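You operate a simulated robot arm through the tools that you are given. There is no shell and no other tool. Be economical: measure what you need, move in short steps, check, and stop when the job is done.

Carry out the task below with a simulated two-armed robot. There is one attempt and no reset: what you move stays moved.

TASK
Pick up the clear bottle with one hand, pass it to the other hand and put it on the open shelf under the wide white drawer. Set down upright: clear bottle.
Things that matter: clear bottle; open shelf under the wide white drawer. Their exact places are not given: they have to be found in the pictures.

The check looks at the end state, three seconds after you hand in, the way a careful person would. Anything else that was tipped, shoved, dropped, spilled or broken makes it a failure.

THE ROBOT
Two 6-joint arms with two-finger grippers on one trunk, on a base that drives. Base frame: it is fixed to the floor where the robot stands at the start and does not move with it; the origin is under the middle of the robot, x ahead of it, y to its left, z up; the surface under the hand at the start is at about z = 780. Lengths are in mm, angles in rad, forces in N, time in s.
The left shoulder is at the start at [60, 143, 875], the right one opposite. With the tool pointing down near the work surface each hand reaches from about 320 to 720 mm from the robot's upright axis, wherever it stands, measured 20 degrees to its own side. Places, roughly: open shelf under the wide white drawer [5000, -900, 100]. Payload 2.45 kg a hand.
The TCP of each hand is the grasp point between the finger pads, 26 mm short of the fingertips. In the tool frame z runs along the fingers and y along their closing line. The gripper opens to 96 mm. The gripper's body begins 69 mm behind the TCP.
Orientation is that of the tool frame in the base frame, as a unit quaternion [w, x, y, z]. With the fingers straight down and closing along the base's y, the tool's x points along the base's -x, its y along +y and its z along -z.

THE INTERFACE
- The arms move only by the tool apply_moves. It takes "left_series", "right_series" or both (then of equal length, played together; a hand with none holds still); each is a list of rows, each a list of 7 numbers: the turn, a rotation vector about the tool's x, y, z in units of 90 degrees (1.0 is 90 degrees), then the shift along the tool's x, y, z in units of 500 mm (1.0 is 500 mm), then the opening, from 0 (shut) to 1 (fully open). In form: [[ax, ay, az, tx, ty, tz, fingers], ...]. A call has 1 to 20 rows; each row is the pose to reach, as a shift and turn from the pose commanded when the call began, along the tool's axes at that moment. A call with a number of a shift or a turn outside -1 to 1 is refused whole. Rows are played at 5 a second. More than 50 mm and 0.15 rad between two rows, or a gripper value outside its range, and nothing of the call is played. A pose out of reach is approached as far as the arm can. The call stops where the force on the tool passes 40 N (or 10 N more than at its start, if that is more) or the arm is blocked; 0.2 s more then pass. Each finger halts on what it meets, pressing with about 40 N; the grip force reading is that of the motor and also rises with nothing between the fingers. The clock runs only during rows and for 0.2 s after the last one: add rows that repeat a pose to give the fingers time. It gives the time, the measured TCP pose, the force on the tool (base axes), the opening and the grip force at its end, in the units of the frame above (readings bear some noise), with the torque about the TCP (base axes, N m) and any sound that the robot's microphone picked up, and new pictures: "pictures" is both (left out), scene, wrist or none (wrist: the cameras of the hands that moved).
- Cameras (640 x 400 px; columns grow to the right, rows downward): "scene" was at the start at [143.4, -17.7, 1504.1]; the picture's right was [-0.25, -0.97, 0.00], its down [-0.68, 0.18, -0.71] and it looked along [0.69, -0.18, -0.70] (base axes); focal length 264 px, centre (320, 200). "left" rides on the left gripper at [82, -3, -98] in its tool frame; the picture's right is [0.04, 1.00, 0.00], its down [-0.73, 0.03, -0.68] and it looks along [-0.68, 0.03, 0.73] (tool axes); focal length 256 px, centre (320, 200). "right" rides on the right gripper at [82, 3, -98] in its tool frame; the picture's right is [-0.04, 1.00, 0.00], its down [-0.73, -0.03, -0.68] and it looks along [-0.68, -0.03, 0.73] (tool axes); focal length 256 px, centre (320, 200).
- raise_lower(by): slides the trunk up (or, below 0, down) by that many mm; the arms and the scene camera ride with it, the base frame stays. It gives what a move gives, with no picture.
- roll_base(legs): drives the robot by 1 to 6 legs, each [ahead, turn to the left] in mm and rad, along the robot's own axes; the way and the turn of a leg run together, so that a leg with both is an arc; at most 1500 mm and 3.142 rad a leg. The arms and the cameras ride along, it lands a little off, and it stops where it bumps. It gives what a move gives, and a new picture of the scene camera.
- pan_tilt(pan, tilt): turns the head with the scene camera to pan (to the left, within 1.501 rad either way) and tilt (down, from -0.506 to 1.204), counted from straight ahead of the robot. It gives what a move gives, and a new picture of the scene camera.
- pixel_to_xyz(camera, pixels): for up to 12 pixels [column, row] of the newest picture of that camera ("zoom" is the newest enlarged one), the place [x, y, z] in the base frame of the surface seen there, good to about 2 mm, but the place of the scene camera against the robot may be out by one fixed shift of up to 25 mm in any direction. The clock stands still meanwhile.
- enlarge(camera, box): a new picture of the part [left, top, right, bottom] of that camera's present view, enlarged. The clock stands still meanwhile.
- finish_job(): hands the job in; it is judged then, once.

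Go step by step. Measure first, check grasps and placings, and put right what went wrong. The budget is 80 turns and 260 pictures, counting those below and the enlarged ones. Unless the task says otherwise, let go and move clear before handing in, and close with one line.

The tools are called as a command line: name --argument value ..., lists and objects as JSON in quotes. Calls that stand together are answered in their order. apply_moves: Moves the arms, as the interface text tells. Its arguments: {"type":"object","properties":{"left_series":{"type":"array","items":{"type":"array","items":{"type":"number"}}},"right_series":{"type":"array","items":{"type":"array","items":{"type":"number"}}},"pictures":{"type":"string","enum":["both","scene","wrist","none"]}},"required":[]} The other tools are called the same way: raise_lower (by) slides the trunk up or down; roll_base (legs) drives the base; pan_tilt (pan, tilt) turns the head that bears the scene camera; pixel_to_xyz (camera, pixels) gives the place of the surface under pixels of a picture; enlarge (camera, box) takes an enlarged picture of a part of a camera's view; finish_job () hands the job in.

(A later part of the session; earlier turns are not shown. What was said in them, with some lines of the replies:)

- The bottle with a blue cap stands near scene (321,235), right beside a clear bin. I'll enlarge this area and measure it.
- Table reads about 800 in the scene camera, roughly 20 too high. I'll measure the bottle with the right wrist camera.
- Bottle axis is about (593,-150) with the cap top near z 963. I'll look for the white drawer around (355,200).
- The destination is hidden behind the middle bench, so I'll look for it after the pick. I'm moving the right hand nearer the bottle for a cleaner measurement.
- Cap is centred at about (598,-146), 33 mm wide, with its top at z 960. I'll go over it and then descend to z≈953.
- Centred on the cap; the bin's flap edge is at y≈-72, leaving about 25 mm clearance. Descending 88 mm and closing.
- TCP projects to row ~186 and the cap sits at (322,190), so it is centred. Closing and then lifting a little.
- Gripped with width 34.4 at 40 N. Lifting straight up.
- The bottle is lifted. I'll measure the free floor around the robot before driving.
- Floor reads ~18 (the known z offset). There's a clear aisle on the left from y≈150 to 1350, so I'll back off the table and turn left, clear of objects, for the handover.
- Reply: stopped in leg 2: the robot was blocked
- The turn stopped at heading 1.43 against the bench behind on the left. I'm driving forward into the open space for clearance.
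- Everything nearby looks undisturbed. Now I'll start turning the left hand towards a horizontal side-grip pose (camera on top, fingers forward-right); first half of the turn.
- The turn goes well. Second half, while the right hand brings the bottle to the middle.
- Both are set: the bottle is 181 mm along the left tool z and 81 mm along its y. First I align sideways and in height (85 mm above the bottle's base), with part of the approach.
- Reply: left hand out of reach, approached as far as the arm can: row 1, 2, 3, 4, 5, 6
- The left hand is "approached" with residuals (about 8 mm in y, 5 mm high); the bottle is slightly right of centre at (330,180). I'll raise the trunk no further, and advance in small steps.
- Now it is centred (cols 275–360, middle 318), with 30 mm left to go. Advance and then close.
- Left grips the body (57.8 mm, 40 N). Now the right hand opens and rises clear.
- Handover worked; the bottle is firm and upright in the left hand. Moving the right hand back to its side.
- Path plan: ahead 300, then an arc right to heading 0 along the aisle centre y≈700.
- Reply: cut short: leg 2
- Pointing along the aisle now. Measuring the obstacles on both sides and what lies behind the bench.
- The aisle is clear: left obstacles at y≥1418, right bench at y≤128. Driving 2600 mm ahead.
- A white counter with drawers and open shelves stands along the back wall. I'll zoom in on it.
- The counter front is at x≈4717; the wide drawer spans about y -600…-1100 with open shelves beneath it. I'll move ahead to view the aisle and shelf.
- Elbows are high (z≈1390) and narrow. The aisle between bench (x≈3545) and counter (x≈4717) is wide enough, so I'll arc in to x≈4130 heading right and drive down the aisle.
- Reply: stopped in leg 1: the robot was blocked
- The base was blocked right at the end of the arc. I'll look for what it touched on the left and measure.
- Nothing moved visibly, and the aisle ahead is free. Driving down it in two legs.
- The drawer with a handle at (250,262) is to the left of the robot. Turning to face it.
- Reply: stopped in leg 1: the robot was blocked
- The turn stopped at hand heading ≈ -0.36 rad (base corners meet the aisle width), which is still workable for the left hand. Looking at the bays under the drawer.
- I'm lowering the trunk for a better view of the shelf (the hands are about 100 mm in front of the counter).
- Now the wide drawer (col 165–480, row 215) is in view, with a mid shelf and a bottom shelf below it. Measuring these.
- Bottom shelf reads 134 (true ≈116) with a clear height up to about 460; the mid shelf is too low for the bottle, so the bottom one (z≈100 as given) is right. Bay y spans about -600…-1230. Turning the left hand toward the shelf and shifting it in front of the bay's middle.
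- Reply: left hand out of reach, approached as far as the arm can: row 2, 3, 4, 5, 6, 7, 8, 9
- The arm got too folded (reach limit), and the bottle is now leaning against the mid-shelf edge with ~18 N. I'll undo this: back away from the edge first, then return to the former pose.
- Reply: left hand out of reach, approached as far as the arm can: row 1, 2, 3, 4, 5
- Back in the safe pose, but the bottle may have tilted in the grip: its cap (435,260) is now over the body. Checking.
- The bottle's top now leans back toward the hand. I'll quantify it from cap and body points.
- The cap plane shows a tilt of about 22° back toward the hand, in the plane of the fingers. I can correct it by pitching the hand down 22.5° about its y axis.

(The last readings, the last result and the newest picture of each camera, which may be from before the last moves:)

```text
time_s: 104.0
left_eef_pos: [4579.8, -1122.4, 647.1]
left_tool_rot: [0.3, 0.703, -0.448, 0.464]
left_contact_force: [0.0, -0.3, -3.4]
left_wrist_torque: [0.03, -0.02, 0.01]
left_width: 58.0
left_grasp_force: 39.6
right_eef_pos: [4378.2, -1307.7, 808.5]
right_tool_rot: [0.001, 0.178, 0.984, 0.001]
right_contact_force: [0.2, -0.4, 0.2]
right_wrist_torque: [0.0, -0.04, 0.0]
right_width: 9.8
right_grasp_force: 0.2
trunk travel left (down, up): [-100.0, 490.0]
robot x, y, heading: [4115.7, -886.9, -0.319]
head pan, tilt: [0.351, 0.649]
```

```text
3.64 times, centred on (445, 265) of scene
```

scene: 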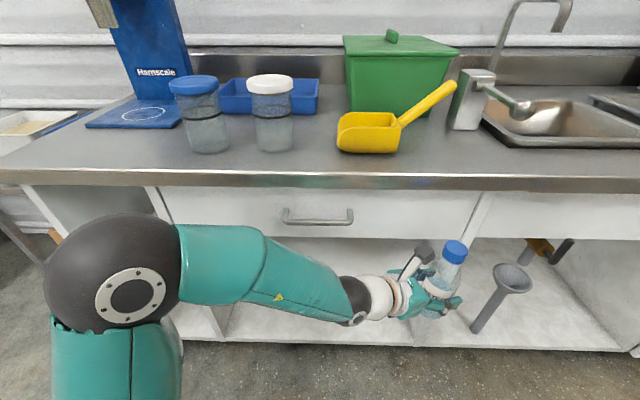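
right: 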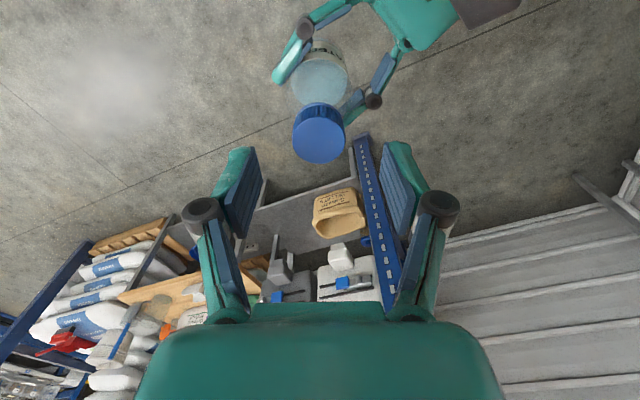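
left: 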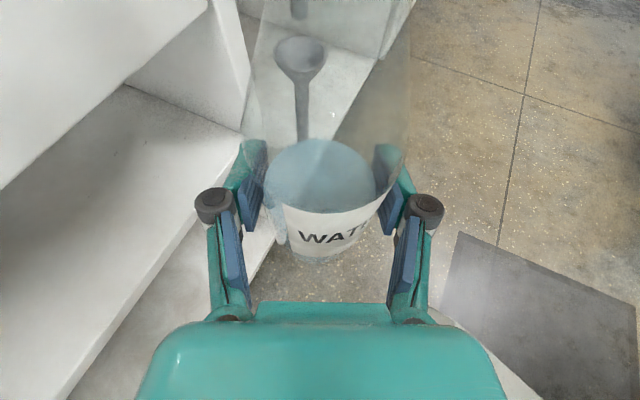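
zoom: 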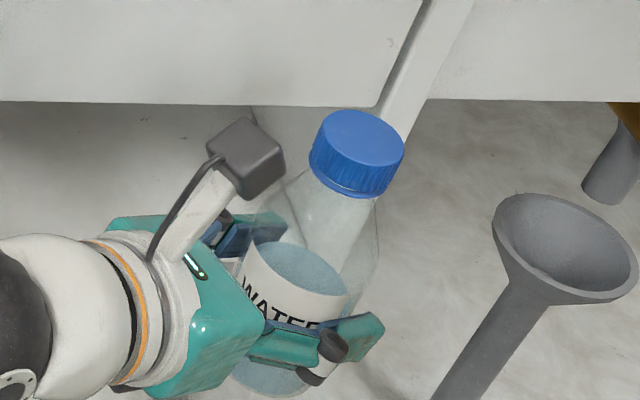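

pixel_to_xyz --camera "zoom" --pixels '[[357, 137], [330, 130], [385, 145], [365, 118], [350, 155], [340, 120], [375, 158], [320, 145], [395, 135]]'

```text
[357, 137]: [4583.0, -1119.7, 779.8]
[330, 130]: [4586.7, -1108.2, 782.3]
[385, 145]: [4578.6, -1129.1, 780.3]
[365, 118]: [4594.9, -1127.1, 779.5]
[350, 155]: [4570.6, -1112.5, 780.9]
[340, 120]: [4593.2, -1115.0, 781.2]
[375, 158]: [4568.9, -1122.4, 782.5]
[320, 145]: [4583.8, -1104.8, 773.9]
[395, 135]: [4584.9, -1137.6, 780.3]
```

The cap is level now, and the bottle base is about 65 mm below the TCP. Lowering the trunk by the remaining 100, then the arm to just above shelf level, still in front of the counter.

raise_lower --by -100

apply_moves --left_series '[[0, 0, 0, -0.081, 0, 0.0335, 0.35], [0, 0, 0, -0.162, 0, 0.067, 0.35], [0, 0, 0, -0.243, 0, 0.1, 0.35], [0, 0, 0, -0.324, 0, 0.134, 0.35]]' --pictures "scene"

```text
time_s: 105.3
left_eef_pos: [4578.7, -1122.5, 545.2]
left_tool_rot: [0.301, 0.702, -0.448, 0.465]
left_contact_force: [-0.3, -0.2, -2.5]
left_wrist_torque: [0.02, 0.0, 0.0]
left_width: 57.8
left_grasp_force: 40.0
right_eef_pos: [4378.5, -1307.5, 708.6]
right_tool_rot: [0.002, 0.178, 0.984, 0.0]
right_contact_force: [0.6, -1.0, -0.6]
right_wrist_torque: [-0.02, 0.02, -0.01]
right_width: 9.5
right_grasp_force: 0.0
trunk travel left (down, up): [0.0, 590.0]
robot x, y, heading: [4120.1, -887.2, -0.319]
head pan, tilt: [0.351, 0.649]
```

```text
time_s: 106.3
left_eef_pos: [4576.7, -1119.5, 368.3]
left_tool_rot: [0.3, 0.702, -0.447, 0.465]
left_contact_force: [-0.2, 0.7, -2.0]
left_wrist_torque: [0.04, 0.0, 0.02]
left_width: 57.6
left_grasp_force: 40.1
right_eef_pos: [4376.6, -1307.5, 707.7]
right_tool_rot: [0.001, 0.178, 0.984, 0.0]
right_contact_force: [-1.0, -0.2, 0.5]
right_wrist_torque: [0.02, -0.02, -0.03]
right_width: 9.6
right_grasp_force: 0.0
trunk travel left (down, up): [0.0, 590.0]
robot x, y, heading: [4120.9, -888.3, -0.322]
head pan, tilt: [0.351, 0.649]
```

scene: 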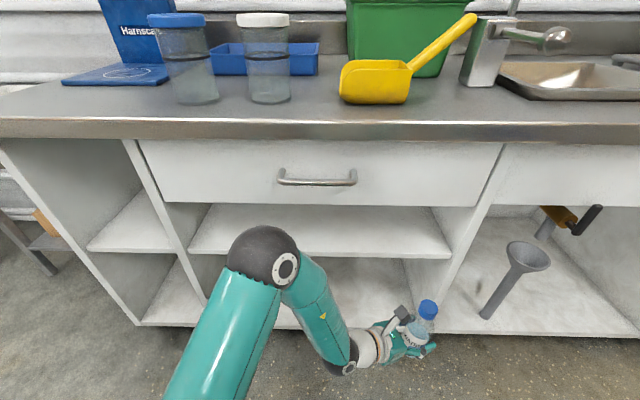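

Descent works. Measuring the bottom bay from this angle, then continuing down.

pixel_to_xyz --camera "scene" --pixels '[[350, 290], [340, 270], [380, 280], [410, 285], [445, 300], [200, 300], [340, 253], [215, 285], [480, 330], [320, 345]]'

apply_moves --left_series '[[0, 0, 0, -0.081, 0, 0.0335, 0.35], [0, 0, 0, -0.162, 0, 0.067, 0.35], [0, 0, 0, -0.215, 0, 0.089, 0.35], [0, 0, 0, -0.215, 0, 0.089, 0.35]]' --pictures "both"

```text
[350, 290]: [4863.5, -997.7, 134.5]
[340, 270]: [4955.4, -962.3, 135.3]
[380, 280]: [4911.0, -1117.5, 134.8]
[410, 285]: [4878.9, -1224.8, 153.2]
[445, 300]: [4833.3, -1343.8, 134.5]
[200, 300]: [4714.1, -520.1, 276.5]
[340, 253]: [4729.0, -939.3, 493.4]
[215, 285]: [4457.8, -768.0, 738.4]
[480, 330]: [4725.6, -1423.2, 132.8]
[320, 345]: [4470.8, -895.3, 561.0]
```

```text
time_s: 107.3
left_eef_pos: [4576.5, -1121.7, 253.6]
left_tool_rot: [0.3, 0.703, -0.447, 0.465]
left_contact_force: [-0.1, 0.5, -2.9]
left_wrist_torque: [0.0, 0.0, 0.0]
left_width: 57.8
left_grasp_force: 39.7
right_eef_pos: [4378.6, -1308.0, 708.1]
right_tool_rot: [0.001, 0.179, 0.984, 0.0]
right_contact_force: [-0.3, 0.0, 1.0]
right_wrist_torque: [-0.01, 0.03, -0.04]
right_width: 9.5
right_grasp_force: 0.1
trunk travel left (down, up): [0.0, 590.0]
robot x, y, heading: [4119.4, -890.0, -0.315]
head pan, tilt: [0.351, 0.649]
```

scene: 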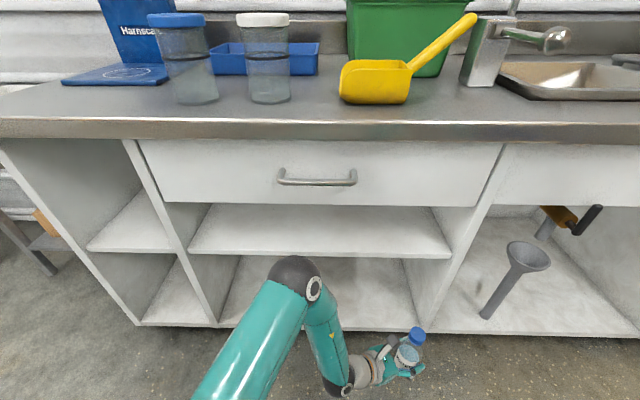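
left: 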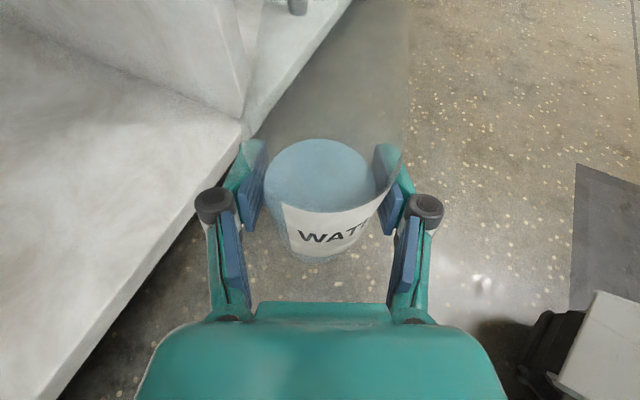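

pixel_to_xyz --camera "left" --pixels '[[100, 200], [50, 300], [180, 130], [170, 230], [80, 370], [240, 115], [215, 40], [300, 220], [300, 260]]'

```text
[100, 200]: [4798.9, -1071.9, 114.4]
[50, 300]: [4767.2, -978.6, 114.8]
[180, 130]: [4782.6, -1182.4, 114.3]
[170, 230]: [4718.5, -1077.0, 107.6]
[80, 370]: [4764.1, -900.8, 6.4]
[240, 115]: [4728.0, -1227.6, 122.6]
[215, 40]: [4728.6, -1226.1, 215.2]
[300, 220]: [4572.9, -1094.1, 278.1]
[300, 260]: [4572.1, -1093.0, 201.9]
```

Wrist camera gives shelf surface z=114.4, front edge x≈4718, right divider y≈-1226. I'll begin swinging the hand in toward the bay, first part of the path only.

apply_moves --left_series '[[0.055, 0, -0.023, -0.0045, -0.063, 0.001, 0.35], [0.11, 0, -0.0455, -0.009, -0.127, 0.0017, 0.35], [0.165, 0, -0.068, -0.0134, -0.19, 0.0025, 0.35], [0.22, 0, -0.091, -0.018, -0.254, 0.0034, 0.35], [0.22, 0, -0.091, -0.018, -0.254, 0.0034, 0.35]]' --pictures "both"

```text
time_s: 108.5
left_eef_pos: [4702.7, -1050.4, 239.4]
left_tool_rot: [0.214, 0.771, -0.313, 0.512]
left_contact_force: [0.8, 0.9, -3.8]
left_wrist_torque: [0.01, -0.03, 0.01]
left_width: 57.7
left_grasp_force: 39.6
left hand out of reach, approached as far as the arm can: row 4, 5
right_eef_pos: [4377.2, -1307.7, 708.4]
right_tool_rot: [0.001, 0.178, 0.984, -0.001]
right_contact_force: [-0.4, 0.3, 0.4]
right_wrist_torque: [0.01, 0.0, -0.03]
right_width: 9.6
right_grasp_force: 0.1
trunk travel left (down, up): [0.0, 590.0]
robot x, y, heading: [4118.2, -887.0, -0.318]
head pan, tilt: [0.351, 0.649]
```

scene: 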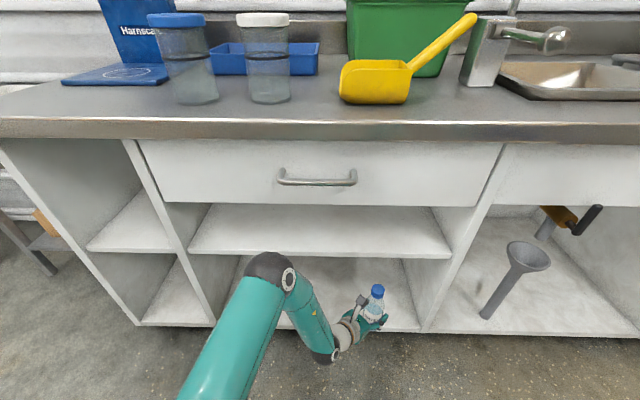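
left: 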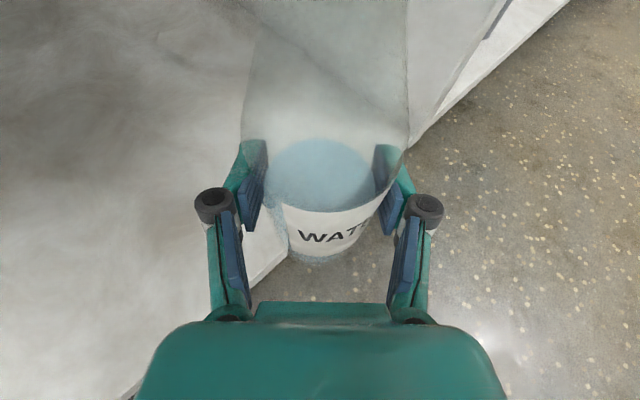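

A wrist limit appears past this azimuth (≈-0.78), but this direction is fine for placing. I'll just translate into the bay, to about (4840,-1010).

apply_moves --left_series '[[-0.015, 0, 0.006, 0.011, -0.0625, 0.033, 0.35], [-0.03, 0, 0.012, 0.022, -0.125, 0.066, 0.35], [-0.045, 0, 0.018, 0.033, -0.1875, 0.098, 0.35], [-0.059, 0, 0.024, 0.0436, -0.25, 0.131, 0.35], [-0.059, 0, 0.024, 0.0436, -0.25, 0.131, 0.35]]' --pictures "both"

```text
time_s: 109.7
left_eef_pos: [4835.4, -1006.9, 235.6]
left_tool_rot: [0.232, 0.759, -0.348, 0.499]
left_contact_force: [-0.3, -0.2, -3.2]
left_wrist_torque: [-0.02, -0.01, 0.05]
left_width: 57.5
left_grasp_force: 39.6
right_eef_pos: [4377.8, -1307.4, 710.0]
right_tool_rot: [0.001, 0.179, 0.984, 0.0]
right_contact_force: [-1.0, -0.5, 0.4]
right_wrist_torque: [0.01, 0.0, 0.01]
right_width: 9.5
right_grasp_force: 0.0
trunk travel left (down, up): [0.0, 590.0]
robot x, y, heading: [4120.9, -887.3, -0.313]
head pan, tilt: [0.351, 0.649]
```

scene: 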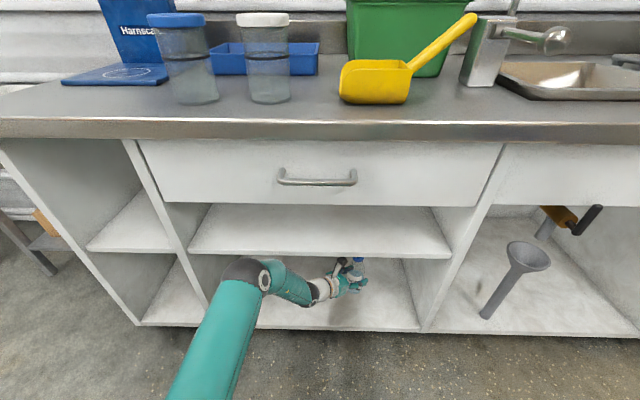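
left: 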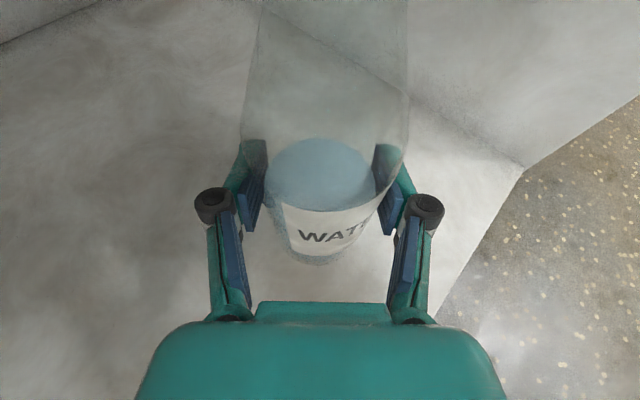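

Inside the bay with no contact. Measuring the bottle's base with the wrist camera and lowering 46 mm.

pixel_to_xyz --camera "left" --pixels '[[315, 250], [320, 258], [310, 262], [325, 264], [320, 270], [300, 255], [400, 300]]'

apply_moves --left_series '[[0, 0, 0, -0.0276, 0, 0.0118, 0.35], [0, 0, 0, -0.0552, 0, 0.0236, 0.35], [0, 0, 0, -0.0846, 0, 0.0362, 0.35], [0, 0, 0, -0.0846, 0, 0.0362, 0.35]]' --pictures "wrist"

```text
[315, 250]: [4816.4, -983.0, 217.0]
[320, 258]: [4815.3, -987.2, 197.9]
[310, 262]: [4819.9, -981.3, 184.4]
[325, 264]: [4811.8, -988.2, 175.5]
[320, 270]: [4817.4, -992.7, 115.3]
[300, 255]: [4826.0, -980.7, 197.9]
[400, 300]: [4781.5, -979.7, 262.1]
```

```text
time_s: 110.7
left_eef_pos: [4836.3, -1009.2, 188.4]
left_tool_rot: [0.233, 0.757, -0.348, 0.501]
left_contact_force: [0.4, -0.9, -3.0]
left_wrist_torque: [0.0, 0.03, 0.0]
left_width: 57.9
left_grasp_force: 40.0
right_eef_pos: [4378.6, -1307.4, 709.7]
right_tool_rot: [0.001, 0.18, 0.984, -0.001]
right_contact_force: [-0.4, 0.9, -0.2]
right_wrist_torque: [-0.02, 0.01, 0.03]
right_width: 9.8
right_grasp_force: 0.1
trunk travel left (down, up): [0.0, 590.0]
robot x, y, heading: [4119.7, -885.4, -0.318]
head pan, tilt: [0.351, 0.649]
```

left: 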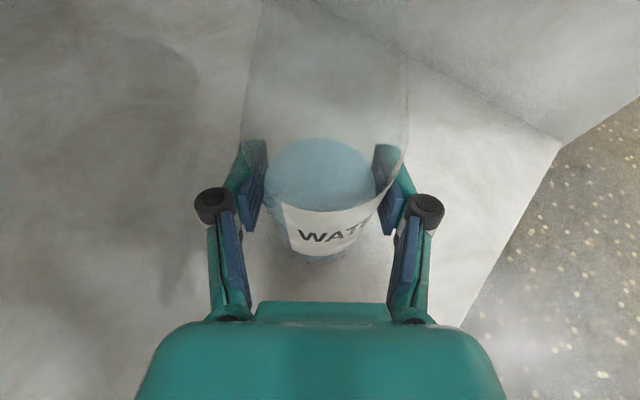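

About 8 mm remain. Lowering gently in small steps and watching the force.

apply_moves --left_series '[[0, 0, 0, -0.0055, 0, 0.0024, 0.35], [0, 0, 0, -0.011, 0, 0.0047, 0.35], [0, 0, 0, -0.011, 0, 0.0047, 0.35]]' --pictures "none"

apply_moves --left_series '[[0, 0, 0, -0.0028, 0, 0.0012, 0.35], [0, 0, 0, -0.0028, 0, 0.0012, 0.35]]' --pictures "wrist"

```text
time_s: 111.5
left_eef_pos: [4835.3, -1008.5, 181.7]
left_tool_rot: [0.233, 0.758, -0.348, 0.501]
left_contact_force: [0.9, 0.3, -2.6]
left_wrist_torque: [0.03, -0.02, 0.02]
left_width: 57.8
left_grasp_force: 39.3
right_eef_pos: [4377.9, -1307.4, 709.3]
right_tool_rot: [0.001, 0.179, 0.984, -0.001]
right_contact_force: [0.0, 0.3, 1.0]
right_wrist_torque: [0.01, 0.04, 0.04]
right_width: 9.5
right_grasp_force: 0.0
trunk travel left (down, up): [0.0, 590.0]
robot x, y, heading: [4119.3, -885.0, -0.321]
head pan, tilt: [0.351, 0.649]
```

```text
time_s: 112.1
left_eef_pos: [4835.2, -1008.6, 180.8]
left_tool_rot: [0.234, 0.756, -0.347, 0.504]
left_contact_force: [-1.2, -1.6, 2.5]
left_wrist_torque: [-0.14, -0.07, -0.03]
left_width: 57.8
left_grasp_force: 40.7
right_eef_pos: [4378.9, -1307.6, 708.6]
right_tool_rot: [0.002, 0.179, 0.984, 0.0]
right_contact_force: [0.2, -1.0, -0.1]
right_wrist_torque: [0.02, -0.01, -0.01]
right_width: 9.4
right_grasp_force: 0.0
trunk travel left (down, up): [0.0, 590.0]
robot x, y, heading: [4122.0, -886.9, -0.319]
head pan, tilt: [0.351, 0.649]
```

left: 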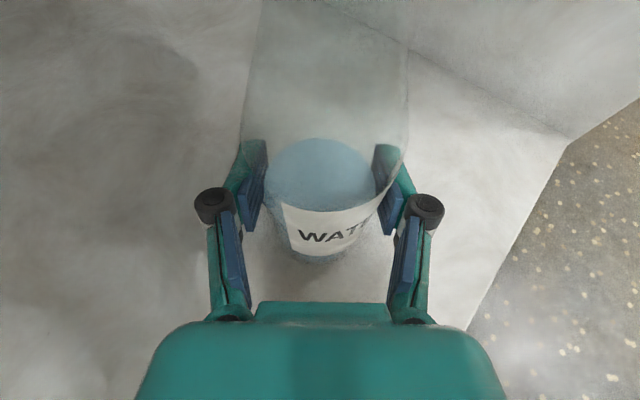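

First contact: force rose by 5 N. One more millimetre, then a slow release.

apply_moves --left_series '[[0, 0, 0, -0.002, 0, 0.0009, 0.35], [0, 0, 0, -0.002, 0, 0.0009, 0.35]]' --pictures "none"

apply_moves --left_series '[[0, 0, 0, 0, 0, 0, 0.6], [0, 0, 0, 0, 0, 0, 0.62], [0, 0, 0, 0, 0, 0, 0.7], [0, 0, 0, 0, 0, 0, 0.85], [0, 0, 0, 0, 0, 0, 1], [0, 0, 0, 0, 0, 0, 1]]' --pictures "both"

```text
time_s: 112.7
left_eef_pos: [4838.5, -1010.5, 181.2]
left_tool_rot: [0.234, 0.756, -0.348, 0.503]
left_contact_force: [-3.2, -0.7, 9.1]
left_wrist_torque: [-0.22, -0.02, -0.05]
left_width: 57.9
left_grasp_force: 39.4
right_eef_pos: [4376.8, -1308.0, 708.4]
right_tool_rot: [0.002, 0.179, 0.984, 0.0]
right_contact_force: [-0.2, 0.1, 0.1]
right_wrist_torque: [0.01, -0.03, -0.06]
right_width: 9.5
right_grasp_force: 0.1
trunk travel left (down, up): [0.0, 590.0]
robot x, y, heading: [4123.0, -889.4, -0.322]
head pan, tilt: [0.351, 0.649]
```

```text
time_s: 114.1
left_eef_pos: [4835.9, -1009.5, 178.9]
left_tool_rot: [0.234, 0.757, -0.348, 0.501]
left_contact_force: [-0.7, 0.0, -0.2]
left_wrist_torque: [0.02, 0.02, -0.02]
left_width: 96.3
left_grasp_force: 0.0
right_eef_pos: [4378.5, -1308.2, 708.6]
right_tool_rot: [0.002, 0.178, 0.984, 0.0]
right_contact_force: [-0.1, -0.2, -0.3]
right_wrist_torque: [-0.01, 0.03, 0.01]
right_width: 9.6
right_grasp_force: 0.0
trunk travel left (down, up): [0.0, 590.0]
robot x, y, heading: [4122.2, -889.9, -0.322]
head pan, tilt: [0.351, 0.649]
```

scene: 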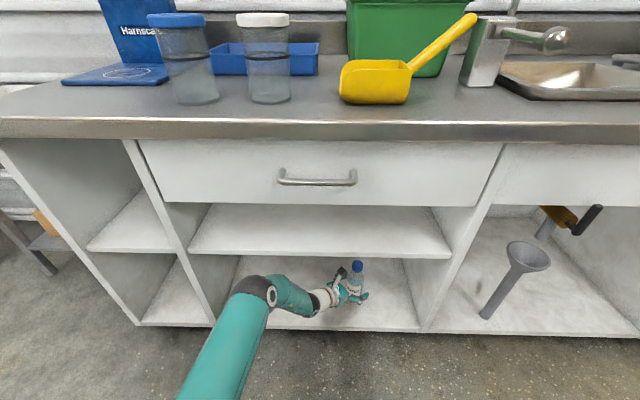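
left: 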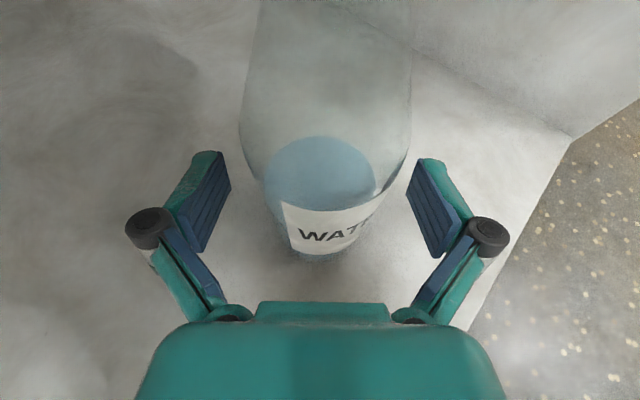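

The bottle stands free and fingers are open. Backing the hand straight off horizontally 100 mm.

apply_moves --left_series '[[0, 0, 0, -0.012, 0, -0.028, 1], [0, 0, 0, -0.028, 0, -0.065, 1], [0, 0, 0, -0.047, 0, -0.11, 1], [0, 0, 0, -0.063, 0, -0.147, 1], [0, 0, 0, -0.079, 0, -0.184, 1]]' --pictures "both"

enlarge --camera "scene" --box '[260, 220, 460, 350]'

```text
time_s: 115.3
left_eef_pos: [4772.5, -932.5, 178.7]
left_tool_rot: [0.234, 0.757, -0.348, 0.502]
left_contact_force: [-0.5, 0.3, -0.6]
left_wrist_torque: [-0.01, -0.03, -0.02]
left_width: 96.2
left_grasp_force: 0.1
right_eef_pos: [4378.1, -1306.8, 708.0]
right_tool_rot: [0.002, 0.179, 0.984, -0.001]
right_contact_force: [-0.1, -1.6, -0.6]
right_wrist_torque: [-0.02, -0.01, -0.01]
right_width: 9.4
right_grasp_force: 0.1
trunk travel left (down, up): [0.0, 590.0]
robot x, y, heading: [4121.9, -883.6, -0.318]
head pan, tilt: [0.351, 0.649]
```

scene: 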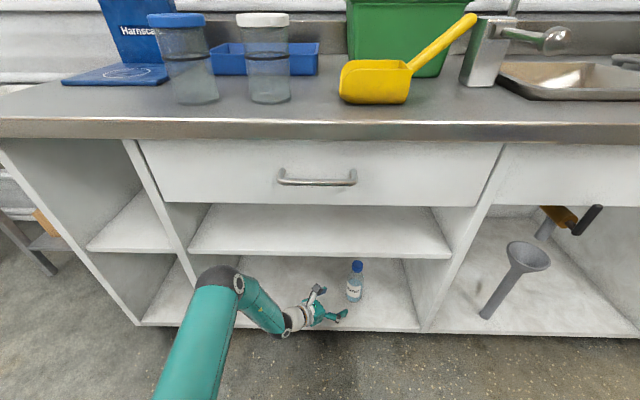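
left: 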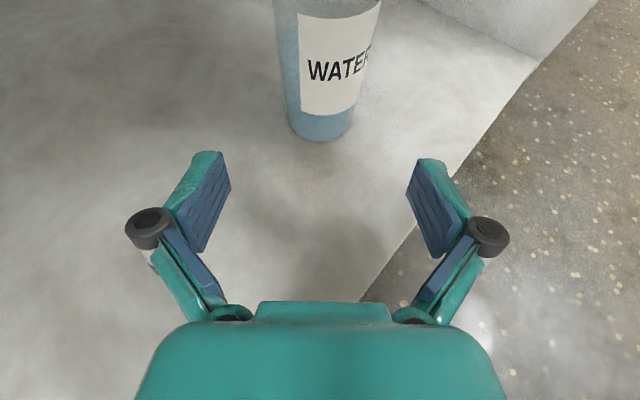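

```text
3.08 times, centred on (360, 285) of scene
```

zoom: 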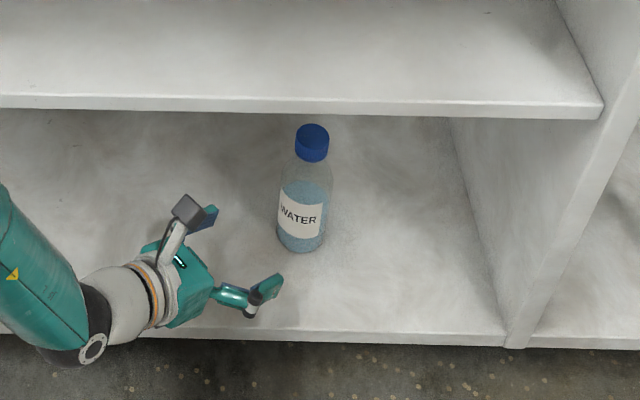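

The bottle stands upright on the bottom shelf under the wide drawer. I'll move the hand back a little further, then hand in.

apply_moves --left_series '[[0, 0, 0, -0.024, 0, -0.055, 1], [0, 0, 0, -0.047, 0, -0.11, 1], [0, 0, 0, -0.047, 0, -0.11, 1]]' --pictures "scene"

```text
time_s: 116.1
left_eef_pos: [4731.5, -887.0, 179.9]
left_tool_rot: [0.234, 0.757, -0.348, 0.501]
left_contact_force: [0.0, -0.2, 0.5]
left_wrist_torque: [0.02, -0.01, 0.01]
left_width: 96.1
left_grasp_force: 0.1
right_eef_pos: [4378.2, -1307.2, 708.2]
right_tool_rot: [0.002, 0.179, 0.984, 0.0]
right_contact_force: [0.2, -0.4, 0.2]
right_wrist_torque: [-0.01, 0.0, 0.01]
right_width: 9.6
right_grasp_force: 0.1
trunk travel left (down, up): [0.0, 590.0]
robot x, y, heading: [4121.8, -887.9, -0.317]
head pan, tilt: [0.351, 0.649]
```

scene: 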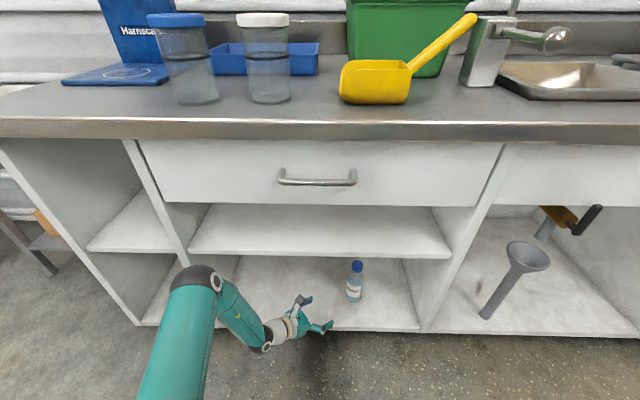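

The bottle stands alone and upright at (355,283), and the hand is clear of it. Handing in.

finish_job

```text
The job is handed in.
```

The clear bottle went from the right hand to the left and now stands upright on the bottom open shelf under the wide white drawer. The hand is clear of it. On the way the base was blocked three times while turning, and the bottle briefly pressed on the mid-shelf edge, but I saw nothing moved in the pictures I took.
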